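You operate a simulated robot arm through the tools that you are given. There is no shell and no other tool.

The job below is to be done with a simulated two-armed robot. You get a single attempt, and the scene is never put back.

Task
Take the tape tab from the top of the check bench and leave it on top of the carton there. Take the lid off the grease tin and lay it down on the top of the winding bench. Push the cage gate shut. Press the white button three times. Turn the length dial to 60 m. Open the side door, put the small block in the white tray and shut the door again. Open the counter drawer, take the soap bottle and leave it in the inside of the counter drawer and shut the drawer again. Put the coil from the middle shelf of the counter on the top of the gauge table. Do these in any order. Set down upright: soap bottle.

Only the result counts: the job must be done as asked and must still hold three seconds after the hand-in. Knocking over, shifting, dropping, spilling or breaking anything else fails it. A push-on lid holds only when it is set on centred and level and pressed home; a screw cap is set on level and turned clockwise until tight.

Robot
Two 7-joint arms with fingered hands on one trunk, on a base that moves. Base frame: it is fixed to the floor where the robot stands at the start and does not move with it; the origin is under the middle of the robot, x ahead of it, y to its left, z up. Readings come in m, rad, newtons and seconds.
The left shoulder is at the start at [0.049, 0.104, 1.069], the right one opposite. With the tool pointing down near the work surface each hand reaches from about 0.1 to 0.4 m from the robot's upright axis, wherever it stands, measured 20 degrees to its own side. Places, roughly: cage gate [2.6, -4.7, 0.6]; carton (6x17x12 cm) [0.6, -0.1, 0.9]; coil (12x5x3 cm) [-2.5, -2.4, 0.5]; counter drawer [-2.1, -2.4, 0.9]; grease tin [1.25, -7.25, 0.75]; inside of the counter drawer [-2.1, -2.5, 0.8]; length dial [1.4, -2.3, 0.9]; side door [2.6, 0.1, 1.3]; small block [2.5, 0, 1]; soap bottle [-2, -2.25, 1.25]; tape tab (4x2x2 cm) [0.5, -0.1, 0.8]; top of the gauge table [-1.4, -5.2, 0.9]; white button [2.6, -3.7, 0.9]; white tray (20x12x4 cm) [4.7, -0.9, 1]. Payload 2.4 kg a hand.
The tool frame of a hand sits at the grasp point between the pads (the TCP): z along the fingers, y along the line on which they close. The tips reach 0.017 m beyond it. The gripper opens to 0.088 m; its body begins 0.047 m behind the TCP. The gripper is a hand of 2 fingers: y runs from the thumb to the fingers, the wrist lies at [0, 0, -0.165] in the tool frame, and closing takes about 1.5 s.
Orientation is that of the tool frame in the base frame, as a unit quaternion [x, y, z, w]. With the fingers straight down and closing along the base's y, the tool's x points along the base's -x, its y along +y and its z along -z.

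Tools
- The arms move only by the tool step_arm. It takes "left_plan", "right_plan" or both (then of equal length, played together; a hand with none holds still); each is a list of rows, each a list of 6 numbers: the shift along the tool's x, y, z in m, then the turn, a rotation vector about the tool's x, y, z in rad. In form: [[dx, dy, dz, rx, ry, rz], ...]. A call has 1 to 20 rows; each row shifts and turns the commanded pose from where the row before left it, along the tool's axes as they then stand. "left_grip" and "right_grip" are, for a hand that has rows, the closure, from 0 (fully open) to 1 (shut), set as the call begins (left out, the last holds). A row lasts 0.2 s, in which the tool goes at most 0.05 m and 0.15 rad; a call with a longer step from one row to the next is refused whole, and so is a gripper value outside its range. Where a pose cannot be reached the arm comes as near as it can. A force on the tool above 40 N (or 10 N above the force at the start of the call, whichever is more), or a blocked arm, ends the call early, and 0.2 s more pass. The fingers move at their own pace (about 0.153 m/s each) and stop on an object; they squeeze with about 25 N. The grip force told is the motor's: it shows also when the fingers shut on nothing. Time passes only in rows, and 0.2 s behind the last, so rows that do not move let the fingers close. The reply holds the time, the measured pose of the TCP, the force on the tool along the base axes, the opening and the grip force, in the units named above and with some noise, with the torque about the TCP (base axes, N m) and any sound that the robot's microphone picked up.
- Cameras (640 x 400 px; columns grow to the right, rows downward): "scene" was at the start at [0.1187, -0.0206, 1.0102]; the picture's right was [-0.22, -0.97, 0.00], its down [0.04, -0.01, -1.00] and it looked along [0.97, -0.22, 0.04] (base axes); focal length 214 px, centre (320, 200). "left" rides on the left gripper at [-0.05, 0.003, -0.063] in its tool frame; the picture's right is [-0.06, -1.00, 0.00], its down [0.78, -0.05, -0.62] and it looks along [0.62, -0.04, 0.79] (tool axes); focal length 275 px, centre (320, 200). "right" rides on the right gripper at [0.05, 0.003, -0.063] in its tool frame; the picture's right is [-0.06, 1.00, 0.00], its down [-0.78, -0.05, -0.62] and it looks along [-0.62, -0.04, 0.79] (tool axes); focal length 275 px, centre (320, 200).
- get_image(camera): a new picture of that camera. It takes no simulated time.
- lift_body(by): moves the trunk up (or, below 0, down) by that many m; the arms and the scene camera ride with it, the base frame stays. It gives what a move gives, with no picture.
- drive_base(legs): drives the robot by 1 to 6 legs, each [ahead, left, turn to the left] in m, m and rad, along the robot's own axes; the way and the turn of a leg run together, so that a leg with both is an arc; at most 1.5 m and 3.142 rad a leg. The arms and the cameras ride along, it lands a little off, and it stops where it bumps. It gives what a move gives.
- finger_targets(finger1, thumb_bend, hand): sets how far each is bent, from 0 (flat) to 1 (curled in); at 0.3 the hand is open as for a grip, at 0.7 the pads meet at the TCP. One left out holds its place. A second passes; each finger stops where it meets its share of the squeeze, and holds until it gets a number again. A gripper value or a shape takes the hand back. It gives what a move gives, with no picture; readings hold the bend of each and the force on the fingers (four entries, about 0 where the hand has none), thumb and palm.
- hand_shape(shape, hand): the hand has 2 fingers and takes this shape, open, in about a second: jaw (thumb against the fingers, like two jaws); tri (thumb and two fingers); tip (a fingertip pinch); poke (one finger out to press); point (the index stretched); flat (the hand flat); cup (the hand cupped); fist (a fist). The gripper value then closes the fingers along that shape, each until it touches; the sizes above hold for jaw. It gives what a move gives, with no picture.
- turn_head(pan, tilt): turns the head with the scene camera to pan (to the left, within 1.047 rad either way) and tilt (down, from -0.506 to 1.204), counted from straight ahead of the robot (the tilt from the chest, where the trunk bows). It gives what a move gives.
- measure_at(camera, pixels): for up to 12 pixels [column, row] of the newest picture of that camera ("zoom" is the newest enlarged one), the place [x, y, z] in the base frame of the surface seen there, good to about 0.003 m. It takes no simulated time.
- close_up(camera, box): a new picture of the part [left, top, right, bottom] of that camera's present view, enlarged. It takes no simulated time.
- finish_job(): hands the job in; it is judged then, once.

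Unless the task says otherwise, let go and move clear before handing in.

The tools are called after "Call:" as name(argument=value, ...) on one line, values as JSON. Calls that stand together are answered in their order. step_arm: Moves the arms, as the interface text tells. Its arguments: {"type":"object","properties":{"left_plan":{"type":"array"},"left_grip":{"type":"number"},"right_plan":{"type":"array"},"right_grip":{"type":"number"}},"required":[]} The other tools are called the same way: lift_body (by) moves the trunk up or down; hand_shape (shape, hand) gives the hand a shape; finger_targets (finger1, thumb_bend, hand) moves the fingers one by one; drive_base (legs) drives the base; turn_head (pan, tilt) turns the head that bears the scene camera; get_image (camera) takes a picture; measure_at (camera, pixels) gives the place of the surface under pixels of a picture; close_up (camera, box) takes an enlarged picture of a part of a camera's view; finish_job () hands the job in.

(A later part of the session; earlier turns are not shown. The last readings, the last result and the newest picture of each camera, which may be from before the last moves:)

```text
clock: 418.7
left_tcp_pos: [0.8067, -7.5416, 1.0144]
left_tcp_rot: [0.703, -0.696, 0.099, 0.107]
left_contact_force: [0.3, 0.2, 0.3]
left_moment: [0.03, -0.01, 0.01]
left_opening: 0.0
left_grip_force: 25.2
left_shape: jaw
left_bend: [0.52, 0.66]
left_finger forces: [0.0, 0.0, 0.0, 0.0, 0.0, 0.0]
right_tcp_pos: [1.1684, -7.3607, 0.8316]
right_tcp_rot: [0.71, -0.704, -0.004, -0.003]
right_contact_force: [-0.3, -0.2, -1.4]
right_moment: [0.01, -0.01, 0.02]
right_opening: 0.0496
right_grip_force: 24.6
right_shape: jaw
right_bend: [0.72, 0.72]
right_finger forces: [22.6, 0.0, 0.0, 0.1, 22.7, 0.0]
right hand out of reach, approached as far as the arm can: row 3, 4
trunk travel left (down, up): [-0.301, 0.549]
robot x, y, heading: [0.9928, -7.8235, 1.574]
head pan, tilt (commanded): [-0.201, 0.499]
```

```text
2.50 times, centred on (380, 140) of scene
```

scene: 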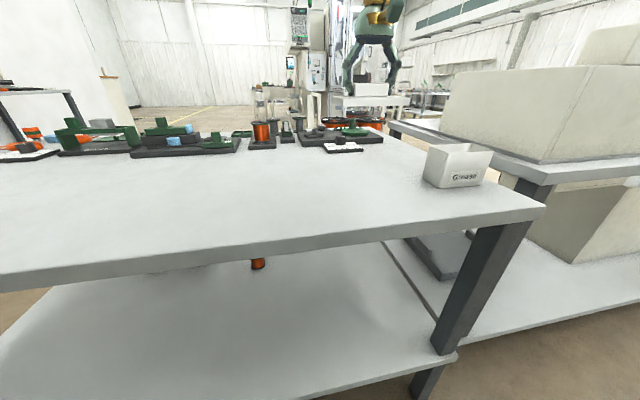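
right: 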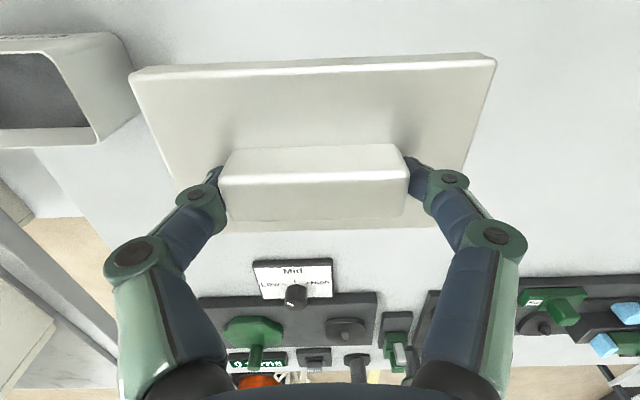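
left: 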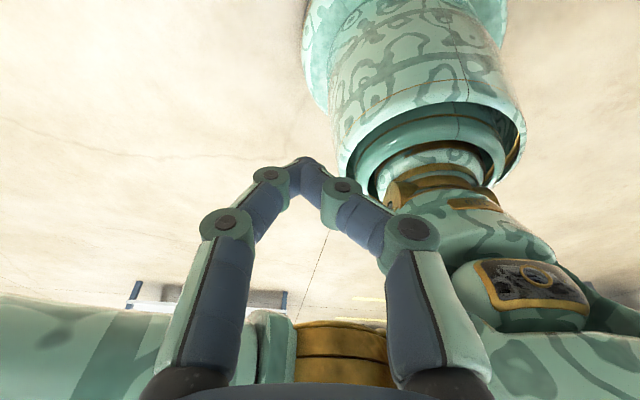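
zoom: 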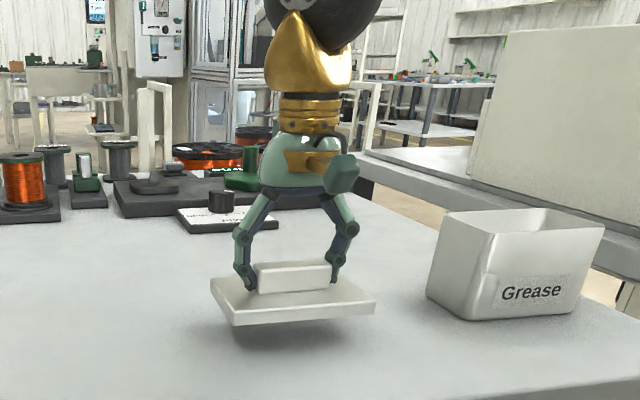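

Near the arm's limit, so I'll use the trunk to lower the last couple of centimetres.

Call:
lift_body(by=-0.012)

Call:
lift_body(by=-0.005)

Call:
close_up(camera="scene", box=[280, 60, 480, 220])

```text
clock: 419.3
left_tcp_pos: [0.8068, -7.5412, 1.0035]
left_tcp_rot: [0.702, -0.697, 0.098, 0.107]
left_contact_force: [0.4, 0.7, -0.4]
left_moment: [0.01, 0.01, 0.0]
left_opening: 0.0001
left_grip_force: 24.9
left_shape: jaw
left_bend: [0.52, 0.66]
left_finger forces: [0.0, 0.0, 0.0, 0.0, 0.0, 0.0]
right_tcp_pos: [1.1679, -7.3587, 0.8201]
right_tcp_rot: [0.71, -0.704, -0.003, -0.003]
right_contact_force: [0.5, 0.3, -0.2]
right_moment: [-0.05, -0.01, 0.0]
right_opening: 0.0496
right_grip_force: 25.0
right_shape: jaw
right_bend: [0.72, 0.72]
right_finger forces: [22.5, 0.0, 0.0, 0.0, 22.6, 0.0]
trunk travel left (down, up): [-0.289, 0.561]
robot x, y, heading: [0.9946, -7.8276, 1.57]
head pan, tilt (commanded): [-0.201, 0.499]
```

```text
clock: 419.8
left_tcp_pos: [0.807, -7.5417, 0.9986]
left_tcp_rot: [0.702, -0.697, 0.099, 0.107]
left_contact_force: [0.0, 0.2, 0.1]
left_moment: [0.0, -0.01, 0.03]
left_opening: 0.0001
left_grip_force: 24.9
left_shape: jaw
left_bend: [0.52, 0.66]
left_finger forces: [0.1, 0.0, 0.0, 0.1, 0.1, 0.0]
right_tcp_pos: [1.1667, -7.3581, 0.8154]
right_tcp_rot: [0.71, -0.704, -0.003, -0.003]
right_contact_force: [-0.4, -0.2, 0.1]
right_moment: [0.02, -0.01, -0.01]
right_opening: 0.0493
right_grip_force: 25.2
right_shape: jaw
right_bend: [0.72, 0.72]
right_finger forces: [22.7, 0.1, 0.0, 0.1, 22.5, 0.0]
trunk travel left (down, up): [-0.284, 0.566]
robot x, y, heading: [0.995, -7.8216, 1.573]
head pan, tilt (commanded): [-0.201, 0.499]
```

```text
2.50 times, centred on (380, 140) of scene
```

zoom: 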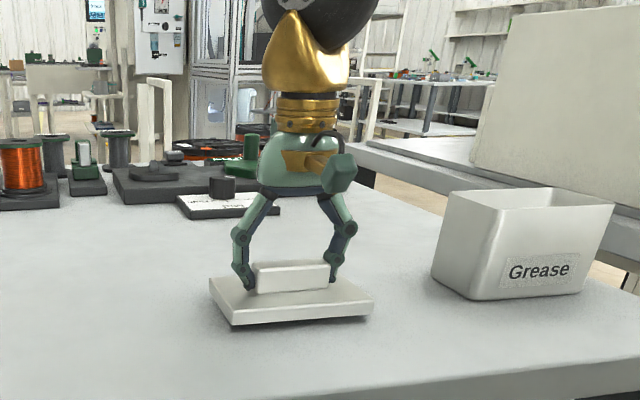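

Call:
lift_body(by=-0.003)

Call:
measure_at(camera="zoom", pixels=[[290, 322], [290, 335], [230, 318], [360, 305], [290, 300], [330, 345]])

```text
clock: 420.3
left_tcp_pos: [0.8069, -7.5413, 0.9952]
left_tcp_rot: [0.702, -0.697, 0.099, 0.107]
left_contact_force: [1.4, 0.7, 0.0]
left_moment: [-0.03, -0.04, 0.02]
left_opening: 0.0
left_grip_force: 24.8
left_shape: jaw
left_bend: [0.52, 0.66]
left_finger forces: [0.0, 0.0, 0.1, 0.1, 0.0, 0.1]
right_tcp_pos: [1.1679, -7.3588, 0.8131]
right_tcp_rot: [0.71, -0.704, -0.003, -0.003]
right_contact_force: [-0.2, -1.3, -0.2]
right_moment: [0.04, -0.01, 0.03]
right_opening: 0.0496
right_grip_force: 25.1
right_shape: jaw
right_bend: [0.72, 0.72]
right_finger forces: [22.6, 0.0, 0.0, 0.0, 22.5, 0.0]
trunk travel left (down, up): [-0.281, 0.569]
robot x, y, heading: [0.9943, -7.8235, 1.572]
head pan, tilt (commanded): [-0.201, 0.499]
```

```text
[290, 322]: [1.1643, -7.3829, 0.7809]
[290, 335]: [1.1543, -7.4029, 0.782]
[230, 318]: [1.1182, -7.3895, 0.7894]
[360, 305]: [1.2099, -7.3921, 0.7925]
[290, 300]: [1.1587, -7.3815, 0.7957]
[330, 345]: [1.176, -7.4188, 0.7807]
```

Call:
lift_body(by=-0.003)

Call:
lift_body(by=-0.002)

```text
clock: 420.8
left_tcp_pos: [0.8063, -7.5413, 0.9919]
left_tcp_rot: [0.702, -0.697, 0.098, 0.107]
left_contact_force: [-0.3, -0.8, 0.1]
left_moment: [0.02, 0.0, -0.03]
left_opening: 0.0
left_grip_force: 24.9
left_shape: jaw
left_bend: [0.52, 0.66]
left_finger forces: [0.0, 0.1, 0.0, 0.1, 0.0, 0.1]
right_tcp_pos: [1.1688, -7.3596, 0.8089]
right_tcp_rot: [0.71, -0.704, -0.003, -0.003]
right_contact_force: [0.0, -0.2, 0.4]
right_moment: [-0.02, -0.01, 0.02]
right_opening: 0.0496
right_grip_force: 25.0
right_shape: jaw
right_bend: [0.72, 0.72]
right_finger forces: [22.8, 0.1, 0.0, 0.0, 22.9, 0.1]
trunk travel left (down, up): [-0.278, 0.572]
robot x, y, heading: [0.9946, -7.8214, 1.568]
head pan, tilt (commanded): [-0.201, 0.499]
```

```text
clock: 421.4
left_tcp_pos: [0.807, -7.5412, 0.9901]
left_tcp_rot: [0.703, -0.697, 0.098, 0.106]
left_contact_force: [0.2, -0.4, -0.2]
left_moment: [-0.02, -0.02, -0.03]
left_opening: 0.0
left_grip_force: 25.1
left_shape: jaw
left_bend: [0.52, 0.66]
left_finger forces: [0.0, 0.1, 0.0, 0.0, 0.0, 0.0]
right_tcp_pos: [1.1677, -7.3586, 0.8098]
right_tcp_rot: [0.71, -0.704, -0.004, -0.004]
right_contact_force: [0.2, 0.6, 8.4]
right_moment: [0.02, 0.03, 0.01]
right_opening: 0.0495
right_grip_force: 25.2
right_shape: jaw
right_bend: [0.73, 0.72]
right_finger forces: [25.2, 0.0, 0.0, 0.1, 24.1, 0.0]
trunk travel left (down, up): [-0.276, 0.574]
robot x, y, heading: [0.9933, -7.8205, 1.571]
head pan, tilt (commanded): [-0.201, 0.499]
```

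Contact at 8 N: the lid is flat on the bench. Opening and rising.

Call:
step_arm(right_plan=[[0, 0, -0.001, 0, 0, 0], [0, 0, 0, 0, 0, 0], [0, 0, 0, 0, 0, 0], [0, 0, -0.03, 0, 0, 0], [0, 0, -0.045, 0, 0, 0], [0, 0, -0.045, 0, 0, 0], [0, 0, -0.045, 0, 0, 0]], right_grip=0.0)

Call:
close_up(camera="scene", box=[260, 60, 500, 230])

```text
clock: 423.0
left_tcp_pos: [0.8072, -7.5417, 0.989]
left_tcp_rot: [0.702, -0.697, 0.099, 0.107]
left_contact_force: [-0.7, 0.3, -1.2]
left_moment: [-0.02, 0.03, 0.01]
left_opening: 0.0001
left_grip_force: 24.7
left_shape: jaw
left_bend: [0.52, 0.66]
left_finger forces: [0.0, 0.1, 0.0, 0.1, 0.0, 0.0]
right_tcp_pos: [1.1678, -7.36, 0.9739]
right_tcp_rot: [0.71, -0.704, -0.003, -0.003]
right_contact_force: [-0.4, 0.2, -0.5]
right_moment: [-0.01, 0.02, 0.03]
right_opening: 0.0877
right_grip_force: 0.0
right_shape: jaw
right_bend: [0.3, 0.3]
right_finger forces: [0.0, 0.0, 0.0, 0.0, 0.0, 0.0]
trunk travel left (down, up): [-0.276, 0.574]
robot x, y, heading: [0.9948, -7.8205, 1.569]
head pan, tilt (commanded): [-0.201, 0.499]
```

```text
2.35 times, centred on (380, 145) of scene
```

zoom: 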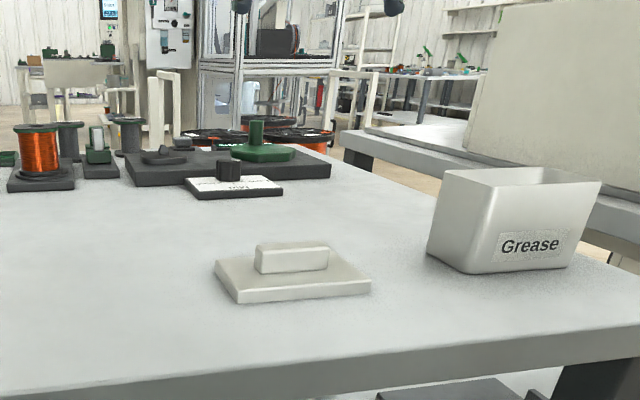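

The lid lies on the winding bench and the tin is undisturbed. Next the counter tasks: retreat and drive around toward (−0.5,−5).

Call:
drive_base(legs=[[-0.15, 0.0, 0.0], [0.0, 1.45, 0.0], [1.4, 0.0, 0.0], [0.6, 0.0, 0.0]])

Call:
turn_head(pan=0.5, tilt=0.3)

Call:
get_image(camera="scene")

```text
clock: 440.6
left_tcp_pos: [-0.6912, -5.7397, 0.9906]
left_tcp_rot: [0.707, -0.693, 0.098, 0.107]
left_contact_force: [0.7, -0.3, -0.1]
left_moment: [-0.03, 0.0, 0.03]
left_opening: 0.0
left_grip_force: 25.0
left_shape: jaw
left_bend: [0.52, 0.66]
left_finger forces: [0.1, 0.1, 0.0, 0.0, 0.0, 0.1]
right_tcp_pos: [-0.3326, -5.552, 0.9728]
right_tcp_rot: [0.714, -0.7, -0.002, -0.003]
right_contact_force: [0.0, 0.5, 0.9]
right_moment: [-0.02, -0.01, -0.02]
right_opening: 0.0877
right_grip_force: 0.1
right_shape: jaw
right_bend: [0.3, 0.3]
right_finger forces: [0.1, 0.1, 0.0, 0.0, 0.1, 0.1]
trunk travel left (down, up): [-0.276, 0.574]
robot x, y, heading: [-0.4998, -6.0203, 1.589]
head pan, tilt (commanded): [-0.201, 0.499]
```

```text
clock: 441.7
left_tcp_pos: [-0.6905, -5.7389, 0.9897]
left_tcp_rot: [0.707, -0.692, 0.099, 0.106]
left_contact_force: [-0.5, -0.6, -0.9]
left_moment: [0.02, -0.02, 0.01]
left_opening: 0.0
left_grip_force: 24.4
left_shape: jaw
left_bend: [0.52, 0.66]
left_finger forces: [0.0, 0.0, 0.0, 0.0, 0.0, 0.0]
right_tcp_pos: [-0.3323, -5.552, 0.9738]
right_tcp_rot: [0.715, -0.699, -0.003, -0.002]
right_contact_force: [0.2, -0.3, -0.6]
right_moment: [0.02, 0.03, -0.02]
right_opening: 0.0881
right_grip_force: 0.0
right_shape: jaw
right_bend: [0.3, 0.3]
right_finger forces: [0.0, 0.0, 0.0, 0.0, 0.0, 0.1]
trunk travel left (down, up): [-0.276, 0.574]
robot x, y, heading: [-0.501, -6.0198, 1.586]
head pan, tilt (commanded): [0.499, 0.3]
```

```text
taken
```

scene: 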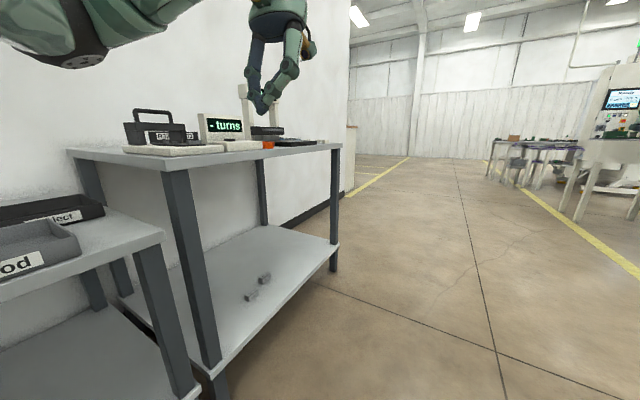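

The gauge table (display "- turns") is at left, against the wall. Measuring its top and free space for later.

Call:
measure_at(camera="scene", pixels=[[335, 146], [75, 155], [175, 160], [250, 152], [300, 142], [265, 145], [220, 130], [150, 130], [200, 155], [350, 140], [320, 150], [290, 150]])

Call:
close_up(camera="scene", box=[60, 70, 360, 250])

```text
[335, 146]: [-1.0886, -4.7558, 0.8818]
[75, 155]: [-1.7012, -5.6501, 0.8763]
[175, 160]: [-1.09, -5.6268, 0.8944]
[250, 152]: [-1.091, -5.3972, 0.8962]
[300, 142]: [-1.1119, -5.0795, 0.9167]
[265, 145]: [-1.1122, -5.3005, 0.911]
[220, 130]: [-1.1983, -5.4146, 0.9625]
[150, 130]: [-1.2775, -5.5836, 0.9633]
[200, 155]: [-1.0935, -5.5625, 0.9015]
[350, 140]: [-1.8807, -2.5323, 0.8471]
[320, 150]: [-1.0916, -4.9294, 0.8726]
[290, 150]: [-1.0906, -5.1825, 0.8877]
```

```text
2.13 times, centred on (210, 160) of scene
```

zoom: 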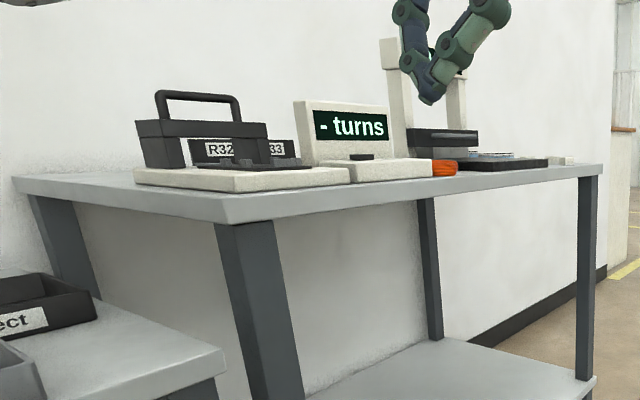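

Gauge table top is z≈0.90, spanning y −5.65…−4.75, front edge x≈−1.09. Continuing north to the counter.

Call:
drive_base(legs=[[0.0, 0.0, -0.015], [1.5, 0.0, 0.0], [1.5, 0.0, 0.0], [0.5, 0.0, 0.0]])

Call:
drive_base(legs=[[0.0, 0.0, 1.571]])

Call:
turn_head(pan=0.0, tilt=0.3)

Call:
get_image(camera="scene")

```text
clock: 459.0
left_tcp_pos: [-0.7173, -2.2361, 0.9901]
left_tcp_rot: [0.706, -0.693, 0.099, 0.107]
left_contact_force: [0.3, 0.2, 0.6]
left_moment: [0.02, 0.02, -0.03]
left_opening: 0.0001
left_grip_force: 24.9
left_shape: jaw
left_bend: [0.52, 0.66]
left_finger forces: [0.1, 0.1, 0.0, 0.0, 0.0, 0.1]
right_tcp_pos: [-0.3575, -2.0492, 0.9719]
right_tcp_rot: [0.713, -0.701, -0.004, -0.003]
right_contact_force: [0.6, 0.2, -0.3]
right_moment: [0.03, 0.01, 0.0]
right_opening: 0.0878
right_grip_force: 0.1
right_shape: jaw
right_bend: [0.3, 0.3]
right_finger forces: [0.1, 0.0, 0.0, 0.0, 0.0, 0.0]
trunk travel left (down, up): [-0.276, 0.574]
robot x, y, heading: [-0.5209, -2.5142, 1.584]
head pan, tilt (commanded): [0.499, 0.3]
```

```text
clock: 463.3
left_tcp_pos: [-0.802, -2.7083, 0.9889]
left_tcp_rot: [0.989, 0.015, 0.145, 0.005]
left_contact_force: [-0.5, -0.9, -0.7]
left_moment: [0.0, -0.01, -0.02]
left_opening: 0.0001
left_grip_force: 25.6
left_shape: jaw
left_bend: [0.52, 0.66]
left_finger forces: [0.1, 0.0, 0.0, 0.0, 0.1, 0.0]
right_tcp_pos: [-0.9919, -2.3506, 0.9741]
right_tcp_rot: [1.0, 0.015, -0.005, 0.0]
right_contact_force: [0.4, 0.3, 0.6]
right_moment: [0.0, -0.03, 0.0]
right_opening: 0.0877
right_grip_force: 0.1
right_shape: jaw
right_bend: [0.3, 0.3]
right_finger forces: [0.0, 0.0, 0.0, 0.0, 0.0, 0.0]
trunk travel left (down, up): [-0.276, 0.574]
robot x, y, heading: [-0.5307, -2.5118, -3.114]
head pan, tilt (commanded): [0.499, 0.3]
```

```text
clock: 464.2
left_tcp_pos: [-0.8022, -2.7083, 0.9901]
left_tcp_rot: [0.989, 0.015, 0.145, 0.004]
left_contact_force: [-0.6, 0.0, 0.0]
left_moment: [-0.01, -0.01, 0.06]
left_opening: 0.0
left_grip_force: 24.6
left_shape: jaw
left_bend: [0.52, 0.66]
left_finger forces: [0.0, 0.1, 0.0, 0.0, 0.1, 0.1]
right_tcp_pos: [-0.9922, -2.3509, 0.9734]
right_tcp_rot: [1.0, 0.016, -0.005, 0.0]
right_contact_force: [0.2, -0.6, -0.3]
right_moment: [-0.01, 0.0, -0.02]
right_opening: 0.0878
right_grip_force: 0.1
right_shape: jaw
right_bend: [0.3, 0.3]
right_finger forces: [0.0, 0.0, 0.1, 0.0, 0.0, 0.0]
trunk travel left (down, up): [-0.276, 0.574]
robot x, y, heading: [-0.5271, -2.5132, -3.115]
head pan, tilt (commanded): [0.0, 0.3]
```

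```text
taken
```

scene: 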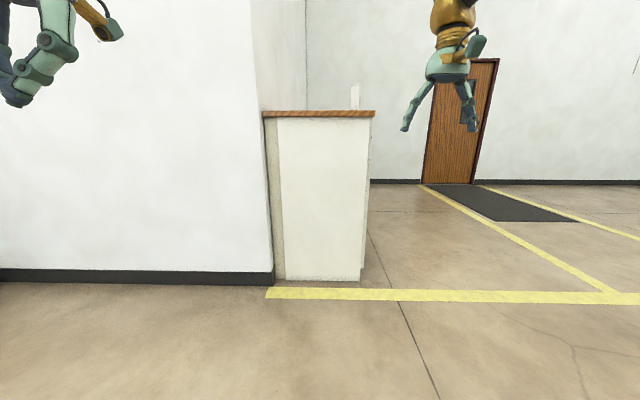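

The counter is seen end-on at (320,190), running along −x with its front facing +y. I'll go round to its front side.

Call:
measure_at(camera="scene", pixels=[[270, 116], [370, 116], [355, 95], [355, 105], [365, 200], [360, 275], [285, 200], [320, 115]])

Call:
drive_base(legs=[[0.0, -1.0, 0.0], [1.4, 0.0, -0.02], [0.3, 0.0, 0.0], [0.0, 0.0, 1.56]])

Call:
get_image(camera="scene")

```text
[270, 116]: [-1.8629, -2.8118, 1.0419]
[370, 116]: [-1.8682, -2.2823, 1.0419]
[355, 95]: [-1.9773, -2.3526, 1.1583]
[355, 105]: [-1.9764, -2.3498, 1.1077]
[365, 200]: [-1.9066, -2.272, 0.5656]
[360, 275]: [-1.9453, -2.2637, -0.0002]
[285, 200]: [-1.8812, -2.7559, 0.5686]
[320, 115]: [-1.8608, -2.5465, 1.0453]
```

```text
clock: 481.4
left_tcp_pos: [-2.0424, -1.8344, 0.9908]
left_tcp_rot: [0.683, 0.716, 0.106, -0.1]
left_contact_force: [0.1, 0.1, -0.1]
left_moment: [-0.01, 0.0, 0.03]
left_opening: 0.0
left_grip_force: 25.6
left_shape: jaw
left_bend: [0.52, 0.66]
left_finger forces: [0.1, 0.1, 0.0, 0.0, 0.0, 0.0]
right_tcp_pos: [-2.3961, -2.0305, 0.9728]
right_tcp_rot: [0.689, 0.725, -0.003, 0.003]
right_contact_force: [-0.6, -0.1, 0.1]
right_moment: [-0.01, 0.03, -0.02]
right_opening: 0.0877
right_grip_force: 0.1
right_shape: jaw
right_bend: [0.3, 0.3]
right_finger forces: [0.1, 0.0, 0.1, 0.1, 0.0, 0.1]
trunk travel left (down, up): [-0.276, 0.574]
robot x, y, heading: [-2.244, -1.5619, -1.524]
head pan, tilt (commanded): [0.0, 0.3]
```

```text
taken
```

scene: 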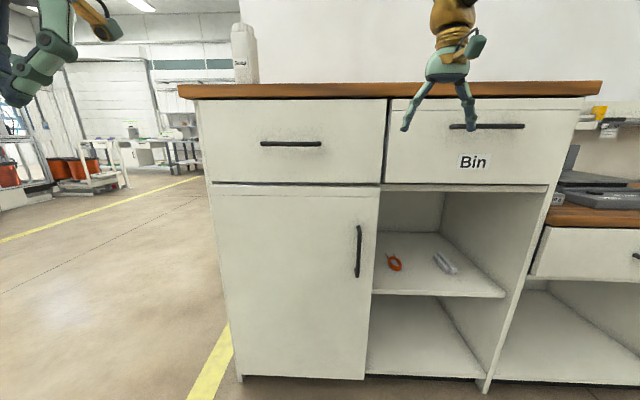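

The counter front: left drawer (handle (290,143)), right "Bin" drawer, open shelves with two small items at (394,262) and (445,262), soap bottle at (245,55). Zooming in on each.

Call:
close_up(camera="scene", box=[360, 180, 560, 320])

Call:
close_up(camera="scene", box=[180, 10, 340, 200])

Call:
measure_at(camera="scene", pixels=[[290, 143], [262, 144], [318, 144], [200, 140], [385, 140], [394, 262], [445, 262], [440, 294], [380, 285], [245, 70], [300, 92], [290, 180]])

```text
2.86 times, centred on (460, 250) of scene
```

zoom: 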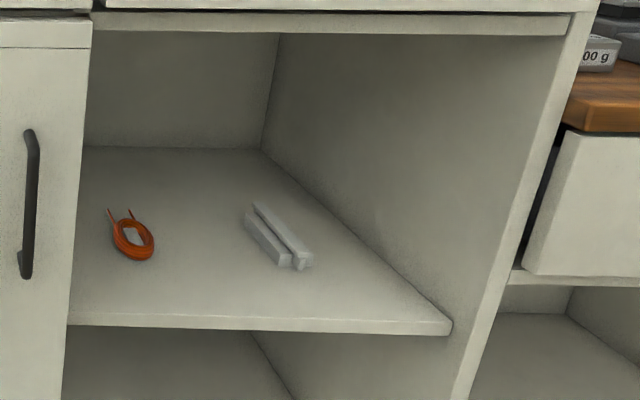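

```text
2.11 times, centred on (260, 105) of scene
```

zoom: 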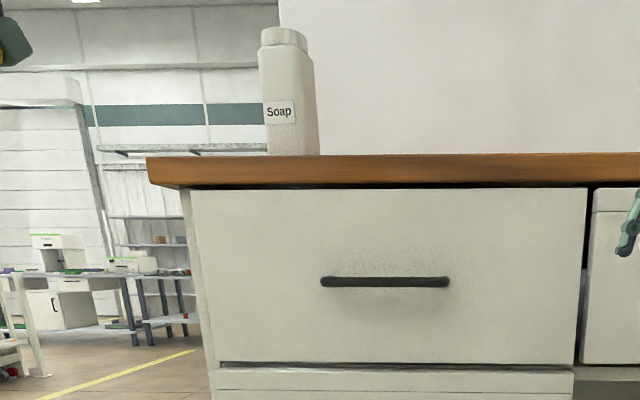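

```text
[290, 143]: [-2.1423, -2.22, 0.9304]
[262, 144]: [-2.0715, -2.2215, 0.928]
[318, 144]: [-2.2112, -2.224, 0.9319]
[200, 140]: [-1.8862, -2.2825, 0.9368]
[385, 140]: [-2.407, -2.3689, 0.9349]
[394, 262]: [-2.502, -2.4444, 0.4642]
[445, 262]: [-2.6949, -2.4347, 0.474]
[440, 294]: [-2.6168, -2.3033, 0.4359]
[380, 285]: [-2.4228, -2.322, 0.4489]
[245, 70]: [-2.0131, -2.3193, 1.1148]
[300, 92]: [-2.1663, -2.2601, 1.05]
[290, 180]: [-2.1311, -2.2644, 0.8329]
```

The coil is the orange one at (−2.50,−2.444,0.464); the counter drawer's handle bar is at (−2.142,−2.222,0.93); the soap bottle stands on the counter near (−2.01,−2.33). I'll take the bottle with the left hand first; straightening that hand and measuring the bottle.

Call:
step_arm(left_plan=[[0, 0, -0.03, 0, -0.146, 0], [0, 0, -0.03, 0, -0.146, 0], [0, 0, -0.04, 0, 0, 0], [0, 0, -0.04, 0, 0, 0]], left_grip=0.0)

Call:
lift_body(by=0.25)

Call:
turn_head(pan=0.2, tilt=0.4)

Call:
get_image(camera="scene")

Call:
close_up(camera="scene", box=[200, 40, 360, 180])

```text
clock: 482.4
left_tcp_pos: [-2.0439, -1.8494, 1.1293]
left_tcp_rot: [0.69, 0.724, 0.005, 0.005]
left_contact_force: [-0.8, -0.7, -0.3]
left_moment: [0.02, 0.02, 0.0]
left_opening: 0.0883
left_grip_force: 0.0
left_shape: jaw
left_bend: [0.3, 0.3]
left_finger forces: [0.0, 0.0, 0.1, 0.0, 0.0, 0.1]
right_tcp_pos: [-2.3964, -2.0317, 0.9743]
right_tcp_rot: [0.69, 0.724, -0.003, 0.003]
right_contact_force: [-1.1, -0.3, 0.3]
right_moment: [-0.02, 0.01, -0.01]
right_opening: 0.088
right_grip_force: 0.0
right_shape: jaw
right_bend: [0.3, 0.3]
right_finger forces: [0.0, 0.1, 0.1, 0.0, 0.1, 0.1]
trunk travel left (down, up): [-0.276, 0.574]
robot x, y, heading: [-2.2429, -1.5617, -1.525]
head pan, tilt (commanded): [0.0, 0.3]
```

```text
clock: 485.0
left_tcp_pos: [-2.0448, -1.848, 1.3775]
left_tcp_rot: [0.691, 0.723, 0.004, 0.005]
left_contact_force: [-0.5, 1.4, 0.9]
left_moment: [0.0, 0.0, 0.04]
left_opening: 0.0879
left_grip_force: 0.0
left_shape: jaw
left_bend: [0.3, 0.3]
left_finger forces: [0.0, 0.1, 0.0, 0.0, 0.0, 0.0]
right_tcp_pos: [-2.3969, -2.032, 1.2227]
right_tcp_rot: [0.689, 0.725, -0.003, 0.003]
right_contact_force: [0.4, -0.1, 0.5]
right_moment: [-0.03, 0.01, -0.01]
right_opening: 0.0877
right_grip_force: 0.1
right_shape: jaw
right_bend: [0.3, 0.3]
right_finger forces: [0.0, 0.0, 0.0, 0.1, 0.0, 0.1]
trunk travel left (down, up): [-0.526, 0.324]
robot x, y, heading: [-2.2409, -1.5621, -1.53]
head pan, tilt (commanded): [0.0, 0.3]
```

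```text
clock: 485.7
left_tcp_pos: [-2.0421, -1.8473, 1.3791]
left_tcp_rot: [0.69, 0.724, 0.004, 0.005]
left_contact_force: [-0.5, -0.2, 0.4]
left_moment: [-0.02, -0.03, 0.0]
left_opening: 0.088
left_grip_force: 0.1
left_shape: jaw
left_bend: [0.3, 0.3]
left_finger forces: [0.0, 0.0, 0.0, 0.1, 0.0, 0.1]
right_tcp_pos: [-2.3956, -2.0318, 1.2235]
right_tcp_rot: [0.69, 0.724, -0.002, 0.003]
right_contact_force: [0.3, 0.0, -0.9]
right_moment: [0.0, 0.03, 0.0]
right_opening: 0.0878
right_grip_force: 0.0
right_shape: jaw
right_bend: [0.3, 0.3]
right_finger forces: [0.1, 0.0, 0.0, 0.1, 0.0, 0.0]
trunk travel left (down, up): [-0.526, 0.324]
robot x, y, heading: [-2.2434, -1.5623, -1.525]
head pan, tilt (commanded): [0.201, 0.4]
```

```text
taken
```

scene: 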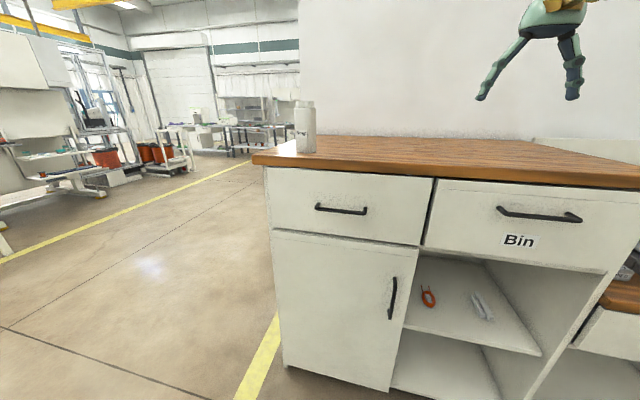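

```text
2.86 times, centred on (280, 110) of scene
```

zoom: 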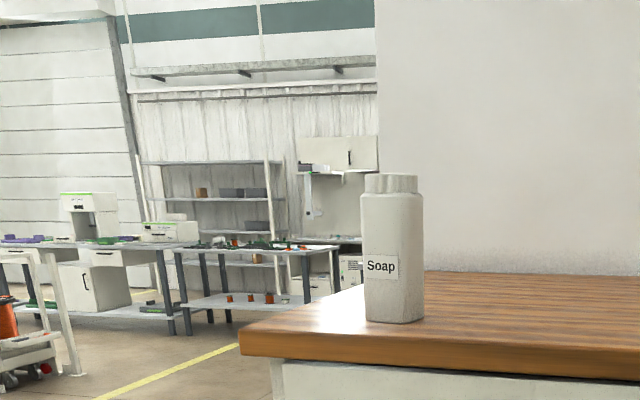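

Call:
measure_at(camera="zoom", pixels=[[390, 182], [368, 185], [414, 185], [390, 177], [365, 240], [420, 240], [395, 240], [368, 312], [418, 315], [395, 320], [440, 330], [390, 200]])

```text
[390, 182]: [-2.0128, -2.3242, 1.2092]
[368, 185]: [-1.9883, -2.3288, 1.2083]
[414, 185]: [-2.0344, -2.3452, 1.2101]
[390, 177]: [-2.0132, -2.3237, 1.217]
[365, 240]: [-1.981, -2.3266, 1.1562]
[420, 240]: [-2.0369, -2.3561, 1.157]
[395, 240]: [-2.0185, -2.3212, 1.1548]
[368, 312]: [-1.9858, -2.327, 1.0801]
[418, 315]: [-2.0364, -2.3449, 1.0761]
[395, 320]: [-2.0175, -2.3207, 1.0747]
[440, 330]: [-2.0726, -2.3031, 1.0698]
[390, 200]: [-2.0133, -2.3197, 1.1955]
```

Bottle: body 5.6 cm wide centred near (−2.011,−2.347), base z≈1.07, top z≈1.22. I'll square up and move in so the left hand can take it from above.

Call:
drive_base(legs=[[0.0, 0.0, -0.046], [0.28, 0.03, 0.0]])

Call:
get_image(camera="left")

```text
clock: 488.1
left_tcp_pos: [-2.0292, -2.1413, 1.3783]
left_tcp_rot: [0.708, 0.706, 0.005, 0.005]
left_contact_force: [-0.8, -0.8, 0.3]
left_moment: [-0.01, 0.02, -0.02]
left_opening: 0.0881
left_grip_force: 0.1
left_shape: jaw
left_bend: [0.3, 0.3]
left_finger forces: [0.0, 0.1, 0.1, 0.1, 0.0, 0.0]
right_tcp_pos: [-2.391, -2.3059, 1.2228]
right_tcp_rot: [0.708, 0.706, -0.004, 0.004]
right_contact_force: [0.1, -0.2, -0.8]
right_moment: [-0.03, 0.02, 0.04]
right_opening: 0.0882
right_grip_force: 0.1
right_shape: jaw
right_bend: [0.3, 0.3]
right_finger forces: [0.0, 0.0, 0.0, 0.1, 0.0, 0.1]
trunk travel left (down, up): [-0.526, 0.324]
robot x, y, heading: [-2.2125, -1.8455, -1.578]
head pan, tilt (commanded): [0.201, 0.4]
```

```text
taken
```

left: 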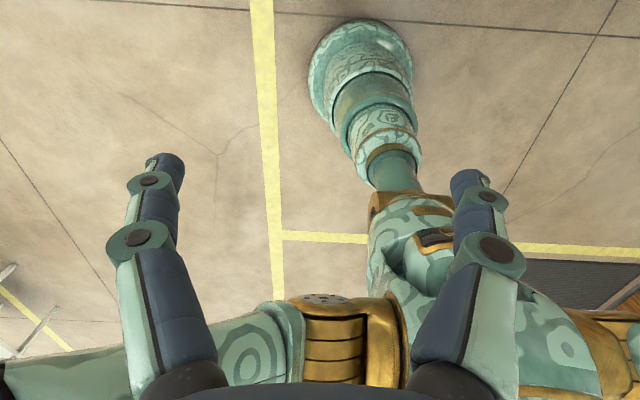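

Moving the left hand above the bottle.

Call:
step_arm(left_plan=[[-0.0412, 0.0036, 0.0156, 0, 0, 0], [-0.0412, 0.0036, 0.0156, 0, 0, 0], [-0.0412, 0.0036, 0.0156, 0, 0, 0], [-0.0412, 0.0036, 0.0156, 0, 0, 0], [-0.0412, 0.0036, 0.0156, 0, 0, 0]], left_grip=0.0)

Call:
get_image(camera="scene")

Call:
close_up(camera="scene", box=[180, 0, 380, 160])

```text
clock: 489.3
left_tcp_pos: [-2.011, -2.3465, 1.2984]
left_tcp_rot: [0.71, 0.705, 0.005, 0.006]
left_contact_force: [-0.5, 0.7, 0.4]
left_moment: [-0.01, 0.01, -0.01]
left_opening: 0.0879
left_grip_force: 0.0
left_shape: jaw
left_bend: [0.3, 0.3]
left_finger forces: [0.0, 0.0, 0.0, 0.0, 0.1, 0.0]
right_tcp_pos: [-2.3923, -2.306, 1.2234]
right_tcp_rot: [0.708, 0.706, -0.003, 0.003]
right_contact_force: [-0.3, -0.6, 1.2]
right_moment: [-0.01, 0.02, 0.03]
right_opening: 0.088
right_grip_force: 0.0
right_shape: jaw
right_bend: [0.3, 0.3]
right_finger forces: [0.1, 0.0, 0.0, 0.0, 0.0, 0.0]
trunk travel left (down, up): [-0.526, 0.324]
robot x, y, heading: [-2.2129, -1.8465, -1.575]
head pan, tilt (commanded): [0.201, 0.4]
```

```text
taken
```

scene: 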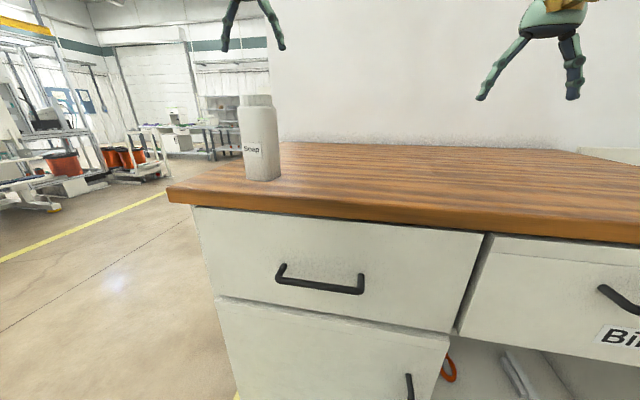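

```text
2.50 times, centred on (280, 80) of scene
```

zoom: 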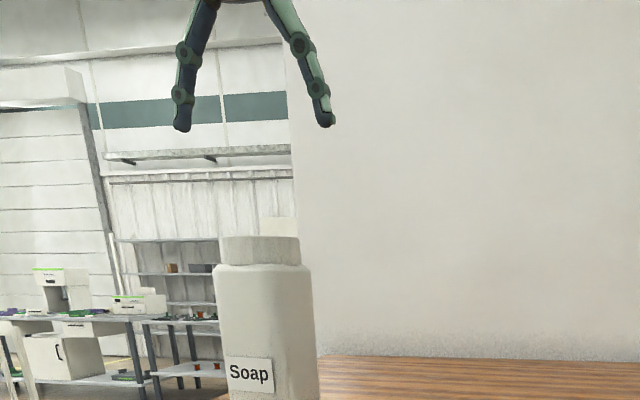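

Call:
measure_at(camera="zoom", pixels=[[262, 243], [225, 255], [298, 255], [220, 310], [308, 310], [262, 310], [182, 120], [325, 118], [285, 255], [240, 242]])

```text
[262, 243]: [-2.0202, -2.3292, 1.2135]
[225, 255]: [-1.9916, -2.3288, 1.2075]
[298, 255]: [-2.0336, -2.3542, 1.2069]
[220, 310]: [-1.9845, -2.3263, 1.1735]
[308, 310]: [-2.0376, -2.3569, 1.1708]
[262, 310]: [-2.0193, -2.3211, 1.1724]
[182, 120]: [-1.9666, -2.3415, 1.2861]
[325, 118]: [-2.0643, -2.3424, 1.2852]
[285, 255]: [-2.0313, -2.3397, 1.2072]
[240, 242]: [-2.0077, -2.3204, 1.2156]
```

Fingers straddle the bottle (x −1.967/−2.064 vs body −1.985…−2.038). Descending and closing.

Call:
step_arm(left_plan=[[0, 0, 0.04, 0, 0, 0], [0, 0, 0.04, 0, 0, 0], [0, 0, 0.028, 0, 0, 0]])

Call:
close_up(camera="scene", box=[180, 20, 380, 200])

```text
clock: 490.1
left_tcp_pos: [-2.0112, -2.3449, 1.1932]
left_tcp_rot: [0.708, 0.706, 0.005, 0.005]
left_contact_force: [0.5, -0.5, 1.1]
left_moment: [0.01, -0.03, 0.01]
left_opening: 0.0879
left_grip_force: 0.0
left_shape: jaw
left_bend: [0.3, 0.3]
left_finger forces: [1.0, 0.0, 0.0, 0.0, 0.0, 0.0]
right_tcp_pos: [-2.3907, -2.3046, 1.2233]
right_tcp_rot: [0.708, 0.707, -0.003, 0.004]
right_contact_force: [-0.2, 0.4, -0.6]
right_moment: [-0.03, -0.01, -0.01]
right_opening: 0.0878
right_grip_force: 0.0
right_shape: jaw
right_bend: [0.3, 0.3]
right_finger forces: [0.0, 0.0, 0.0, 0.0, 0.0, 0.0]
trunk travel left (down, up): [-0.526, 0.324]
robot x, y, heading: [-2.2156, -1.8439, -1.577]
head pan, tilt (commanded): [0.201, 0.4]
```

```text
2.22 times, centred on (280, 110) of scene
```

zoom: 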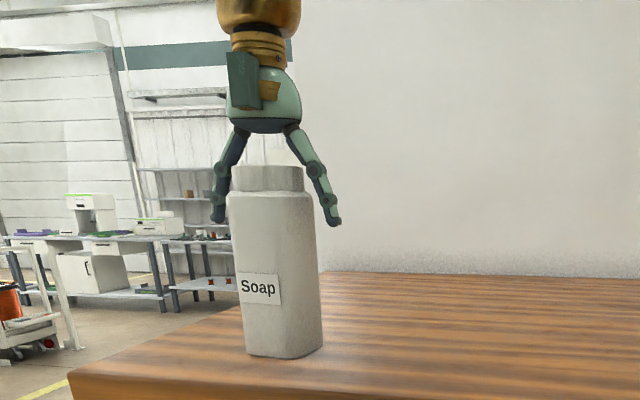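

The left finger is close to the bottle's left side; shifting 4 mm to +x to centre, then closing.

Call:
step_arm(left_plan=[[0, 0.004, 0, 0, 0, 0], [0, 0, 0, 0, 0, 0]])

Call:
step_arm(left_plan=[[0, 0, 0, 0, 0, 0], [0, 0, 0, 0, 0, 0], [0, 0, 0, 0, 0, 0], [0, 0, 0, 0, 0, 0]], left_grip=1.0)

Call:
close_up(camera="scene", box=[180, 20, 380, 200])

```text
clock: 490.7
left_tcp_pos: [-2.0067, -2.3456, 1.1931]
left_tcp_rot: [0.708, 0.706, 0.004, 0.006]
left_contact_force: [0.1, 0.6, 0.2]
left_moment: [0.02, -0.01, 0.02]
left_opening: 0.0878
left_grip_force: 0.1
left_shape: jaw
left_bend: [0.3, 0.3]
left_finger forces: [0.0, 0.1, 0.0, 0.0, 0.0, 0.0]
right_tcp_pos: [-2.3923, -2.3049, 1.2228]
right_tcp_rot: [0.708, 0.706, -0.003, 0.003]
right_contact_force: [0.2, -0.5, 0.1]
right_moment: [0.02, 0.02, 0.01]
right_opening: 0.0879
right_grip_force: 0.0
right_shape: jaw
right_bend: [0.3, 0.3]
right_finger forces: [0.0, 0.0, 0.0, 0.1, 0.0, 0.0]
trunk travel left (down, up): [-0.526, 0.324]
robot x, y, heading: [-2.2129, -1.8429, -1.58]
head pan, tilt (commanded): [0.201, 0.4]
```

```text
clock: 491.7
left_tcp_pos: [-2.0052, -2.3445, 1.1925]
left_tcp_rot: [0.708, 0.706, 0.004, 0.005]
left_contact_force: [0.0, -0.6, 0.5]
left_moment: [-0.02, -0.02, -0.02]
left_opening: 0.0532
left_grip_force: 24.9
left_shape: jaw
left_bend: [0.71, 0.71]
left_finger forces: [22.4, 0.0, 0.0, 0.0, 22.7, 0.0]
right_tcp_pos: [-2.391, -2.3039, 1.224]
right_tcp_rot: [0.708, 0.706, -0.003, 0.003]
right_contact_force: [0.1, 0.8, 0.5]
right_moment: [0.02, 0.01, 0.01]
right_opening: 0.088
right_grip_force: 0.0
right_shape: jaw
right_bend: [0.3, 0.3]
right_finger forces: [0.0, 0.0, 0.0, 0.1, 0.0, 0.1]
trunk travel left (down, up): [-0.526, 0.324]
robot x, y, heading: [-2.2114, -1.845, -1.575]
head pan, tilt (commanded): [0.201, 0.4]
```

```text
2.22 times, centred on (280, 110) of scene
```

zoom: 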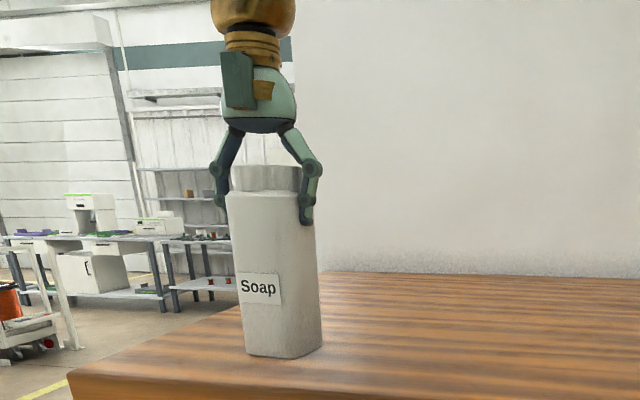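

Gripped firmly. Lifting the bottle and moving it back over the aisle side.

Call:
step_arm(left_plan=[[0, 0, -0.04, 0, 0, 0], [0, 0, -0.04, 0, 0, 0], [0, 0, -0.04, 0, 0, 0]])

Call:
get_image(camera="scene")

```text
clock: 492.5
left_tcp_pos: [-2.0087, -2.346, 1.3142]
left_tcp_rot: [0.709, 0.705, 0.005, 0.005]
left_contact_force: [0.5, 0.5, -3.2]
left_moment: [0.03, 0.01, -0.02]
left_opening: 0.0532
left_grip_force: 25.3
left_shape: jaw
left_bend: [0.71, 0.71]
left_finger forces: [22.8, 0.0, 0.0, 0.0, 22.9, 0.0]
right_tcp_pos: [-2.3914, -2.3049, 1.2223]
right_tcp_rot: [0.707, 0.707, -0.003, 0.003]
right_contact_force: [-0.3, 0.1, -0.2]
right_moment: [0.0, 0.02, 0.01]
right_opening: 0.0881
right_grip_force: 0.0
right_shape: jaw
right_bend: [0.3, 0.3]
right_finger forces: [0.0, 0.0, 0.0, 0.0, 0.0, 0.0]
trunk travel left (down, up): [-0.526, 0.324]
robot x, y, heading: [-2.2112, -1.8427, -1.573]
head pan, tilt (commanded): [0.201, 0.4]
```

```text
taken
```

scene: 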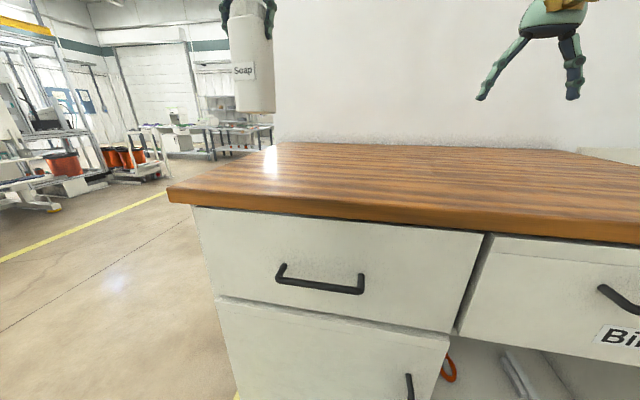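

Bottle lifted upright. Measuring the drawer handle's standoff before choosing the grip.

Call:
measure_at(camera="scene", pixels=[[320, 287], [300, 283], [345, 290], [320, 260], [320, 305], [400, 290], [250, 270], [280, 270], [362, 283], [320, 283], [320, 291], [460, 320]])

Call:
close_up(camera="scene", box=[250, 230, 400, 330])

```text
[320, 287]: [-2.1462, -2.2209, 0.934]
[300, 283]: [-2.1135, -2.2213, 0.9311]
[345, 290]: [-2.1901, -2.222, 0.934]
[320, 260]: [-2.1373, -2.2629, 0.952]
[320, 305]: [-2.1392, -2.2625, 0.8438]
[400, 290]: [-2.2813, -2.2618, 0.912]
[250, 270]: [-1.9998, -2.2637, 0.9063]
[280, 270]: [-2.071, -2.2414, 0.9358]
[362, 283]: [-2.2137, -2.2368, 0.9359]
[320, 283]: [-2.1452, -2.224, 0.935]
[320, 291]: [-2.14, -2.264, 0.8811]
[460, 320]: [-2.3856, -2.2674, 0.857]
```

```text
4.00 times, centred on (325, 280) of scene
```

zoom: 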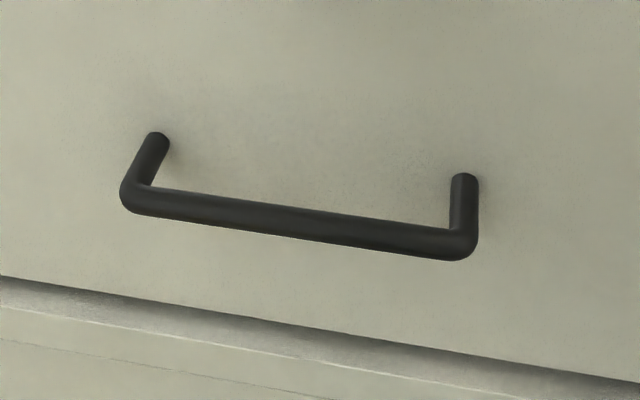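

Bar ≈11 mm thick with a 3 cm gap behind it; I'll hook it from above with the right hand, fingers closing along y. First back off with the bottle, then lower the trunk and roll the right hand.

Call:
drive_base(legs=[[-0.3, 0.0, 0.0]])

Call:
step_arm(left_plan=[[0.03, 0, 0, 0, 0, 0], [0.03, 0, 0, 0, 0, 0], [0.03, 0, 0, 0, 0, 0], [0.03, 0, 0, 0, 0, 0], [0, 0, 0, 0, 0, 0], [0, 0, 0, 0, 0, 0], [0, 0, 0, 0, 0, 0], [0, 0, 0, 0, 0, 0], [0, 0, 0, 0, 0, 0], [0, 0, 0, 0, 0, 0], [0, 0, 0, 0, 0, 0]], right_plan=[[0, 0, 0, 0, 0, -0.1428], [0, 0, 0, 0, 0, -0.1428], [0, 0, 0, 0, 0, -0.1428], [0, 0, 0, 0, 0, -0.1428], [0, 0, 0, 0, 0, -0.1428], [0, 0, 0, 0, 0, -0.1428], [0, 0, 0, 0, 0, -0.1428], [0, 0, 0, 0, 0, -0.1428], [0, 0, 0, 0, 0, -0.1428], [0, 0, 0, 0, 0, -0.1428], [0, 0, 0, 0, 0, -0.1428]], right_grip=0.55)

Call:
lift_body(by=-0.18)

Call:
get_image(camera="scene")

```text
clock: 494.5
left_tcp_pos: [-2.0068, -2.0456, 1.3144]
left_tcp_rot: [0.709, 0.705, 0.005, 0.005]
left_contact_force: [0.1, -0.1, -3.6]
left_moment: [0.05, 0.01, 0.04]
left_opening: 0.0533
left_grip_force: 25.2
left_shape: jaw
left_bend: [0.71, 0.71]
left_finger forces: [22.8, 0.0, 0.0, 0.0, 22.7, 0.1]
right_tcp_pos: [-2.3883, -2.0038, 1.2238]
right_tcp_rot: [0.708, 0.706, -0.004, 0.002]
right_contact_force: [0.7, 0.1, -0.9]
right_moment: [0.01, 0.0, 0.02]
right_opening: 0.0881
right_grip_force: 0.1
right_shape: jaw
right_bend: [0.3, 0.3]
right_finger forces: [0.0, 0.1, 0.0, 0.0, 0.0, 0.0]
trunk travel left (down, up): [-0.526, 0.324]
robot x, y, heading: [-2.2114, -1.5471, -1.575]
head pan, tilt (commanded): [0.201, 0.4]
```

```text
clock: 496.9
left_tcp_pos: [-2.0058, -1.9266, 1.3146]
left_tcp_rot: [0.709, 0.705, 0.005, 0.005]
left_contact_force: [0.6, -0.4, -3.7]
left_moment: [-0.02, -0.02, -0.01]
left_opening: 0.0531
left_grip_force: 24.8
left_shape: jaw
left_bend: [0.71, 0.71]
left_finger forces: [22.9, 0.1, 0.1, 0.0, 22.9, 0.1]
right_tcp_pos: [-2.3885, -2.0054, 1.2237]
right_tcp_rot: [0.0, 1.0, -0.004, 0.0]
right_contact_force: [-0.3, 0.1, -0.4]
right_moment: [-0.02, 0.0, 0.04]
right_opening: 0.0401
right_grip_force: 0.0
right_shape: jaw
right_bend: [0.73, 0.7]
right_finger forces: [0.0, 0.0, 0.0, 0.1, 0.0, 0.0]
trunk travel left (down, up): [-0.526, 0.324]
robot x, y, heading: [-2.2114, -1.5432, -1.577]
head pan, tilt (commanded): [0.201, 0.4]
```

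```text
clock: 498.9
left_tcp_pos: [-2.0061, -1.9255, 1.1335]
left_tcp_rot: [0.709, 0.705, 0.005, 0.005]
left_contact_force: [0.3, -0.3, -4.5]
left_moment: [0.02, 0.01, -0.01]
left_opening: 0.0534
left_grip_force: 25.5
left_shape: jaw
left_bend: [0.71, 0.71]
left_finger forces: [22.8, 0.0, 0.0, 0.0, 22.9, 0.0]
right_tcp_pos: [-2.3889, -2.0051, 1.0435]
right_tcp_rot: [0.002, 1.0, -0.004, -0.001]
right_contact_force: [-0.3, -0.6, 0.9]
right_moment: [0.0, 0.0, 0.01]
right_opening: 0.04
right_grip_force: 0.1
right_shape: jaw
right_bend: [0.73, 0.7]
right_finger forces: [0.0, 0.1, 0.1, 0.0, 0.1, 0.0]
trunk travel left (down, up): [-0.346, 0.504]
robot x, y, heading: [-2.2155, -1.5452, -1.577]
head pan, tilt (commanded): [0.201, 0.4]
```

```text
taken
```

scene: 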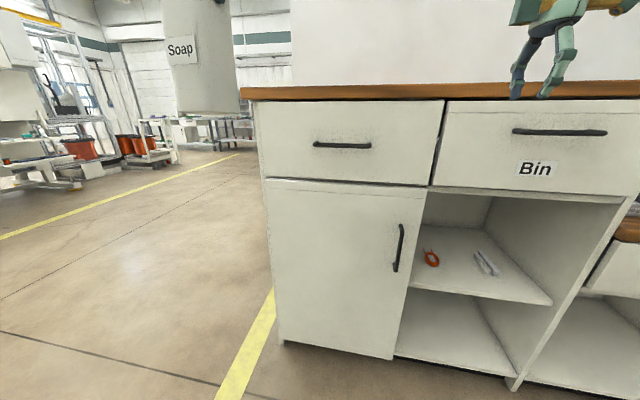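

The fingers' knuckles would hit the drawer face from above, so I'll grip the bar with the hand horizontal and fingers above/below it. Rolling the right hand to horizontal with a vertical closing axis.

Call:
step_arm(right_plan=[[0, -0.012, -0.01, 0.1428, 0, 0], [0, -0.012, -0.01, 0.1428, 0, 0], [0, -0.012, -0.01, 0.1428, 0, 0], [0, -0.012, -0.01, 0.1428, 0, 0], [0, -0.012, -0.01, 0.1428, 0, 0], [0, -0.012, -0.01, 0.1428, 0, 0], [0, -0.012, -0.01, 0.1428, 0, 0], [0, -0.012, -0.01, 0.1428, 0, 0], [0, -0.012, -0.01, 0.1428, 0, 0], [0, -0.012, -0.01, 0.1428, 0, 0], [0, -0.012, -0.01, 0.1428, 0, 0]])

Call:
get_image(camera="scene")

```text
clock: 501.3
left_tcp_pos: [-2.0071, -1.9273, 1.1326]
left_tcp_rot: [0.708, 0.706, 0.005, 0.005]
left_contact_force: [0.0, 1.0, -3.5]
left_moment: [0.0, 0.0, -0.02]
left_opening: 0.0531
left_grip_force: 24.9
left_shape: jaw
left_bend: [0.71, 0.71]
left_finger forces: [22.8, 0.0, 0.0, 0.1, 22.7, 0.0]
right_tcp_pos: [-2.3896, -2.0282, 1.1956]
right_tcp_rot: [-0.002, -0.703, 0.711, 0.001]
right_contact_force: [0.0, 1.4, 0.5]
right_moment: [-0.01, -0.02, 0.0]
right_opening: 0.0398
right_grip_force: 0.0
right_shape: jaw
right_bend: [0.73, 0.7]
right_finger forces: [0.0, 0.1, 0.0, 0.1, 0.0, 0.1]
trunk travel left (down, up): [-0.346, 0.504]
robot x, y, heading: [-2.2095, -1.5475, -1.582]
head pan, tilt (commanded): [0.201, 0.4]
```

```text
taken
```

scene: 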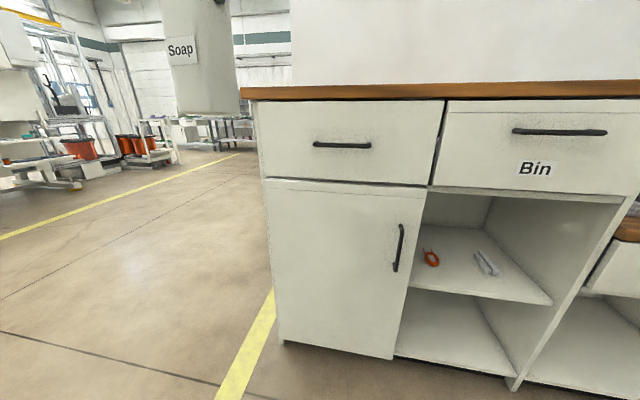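

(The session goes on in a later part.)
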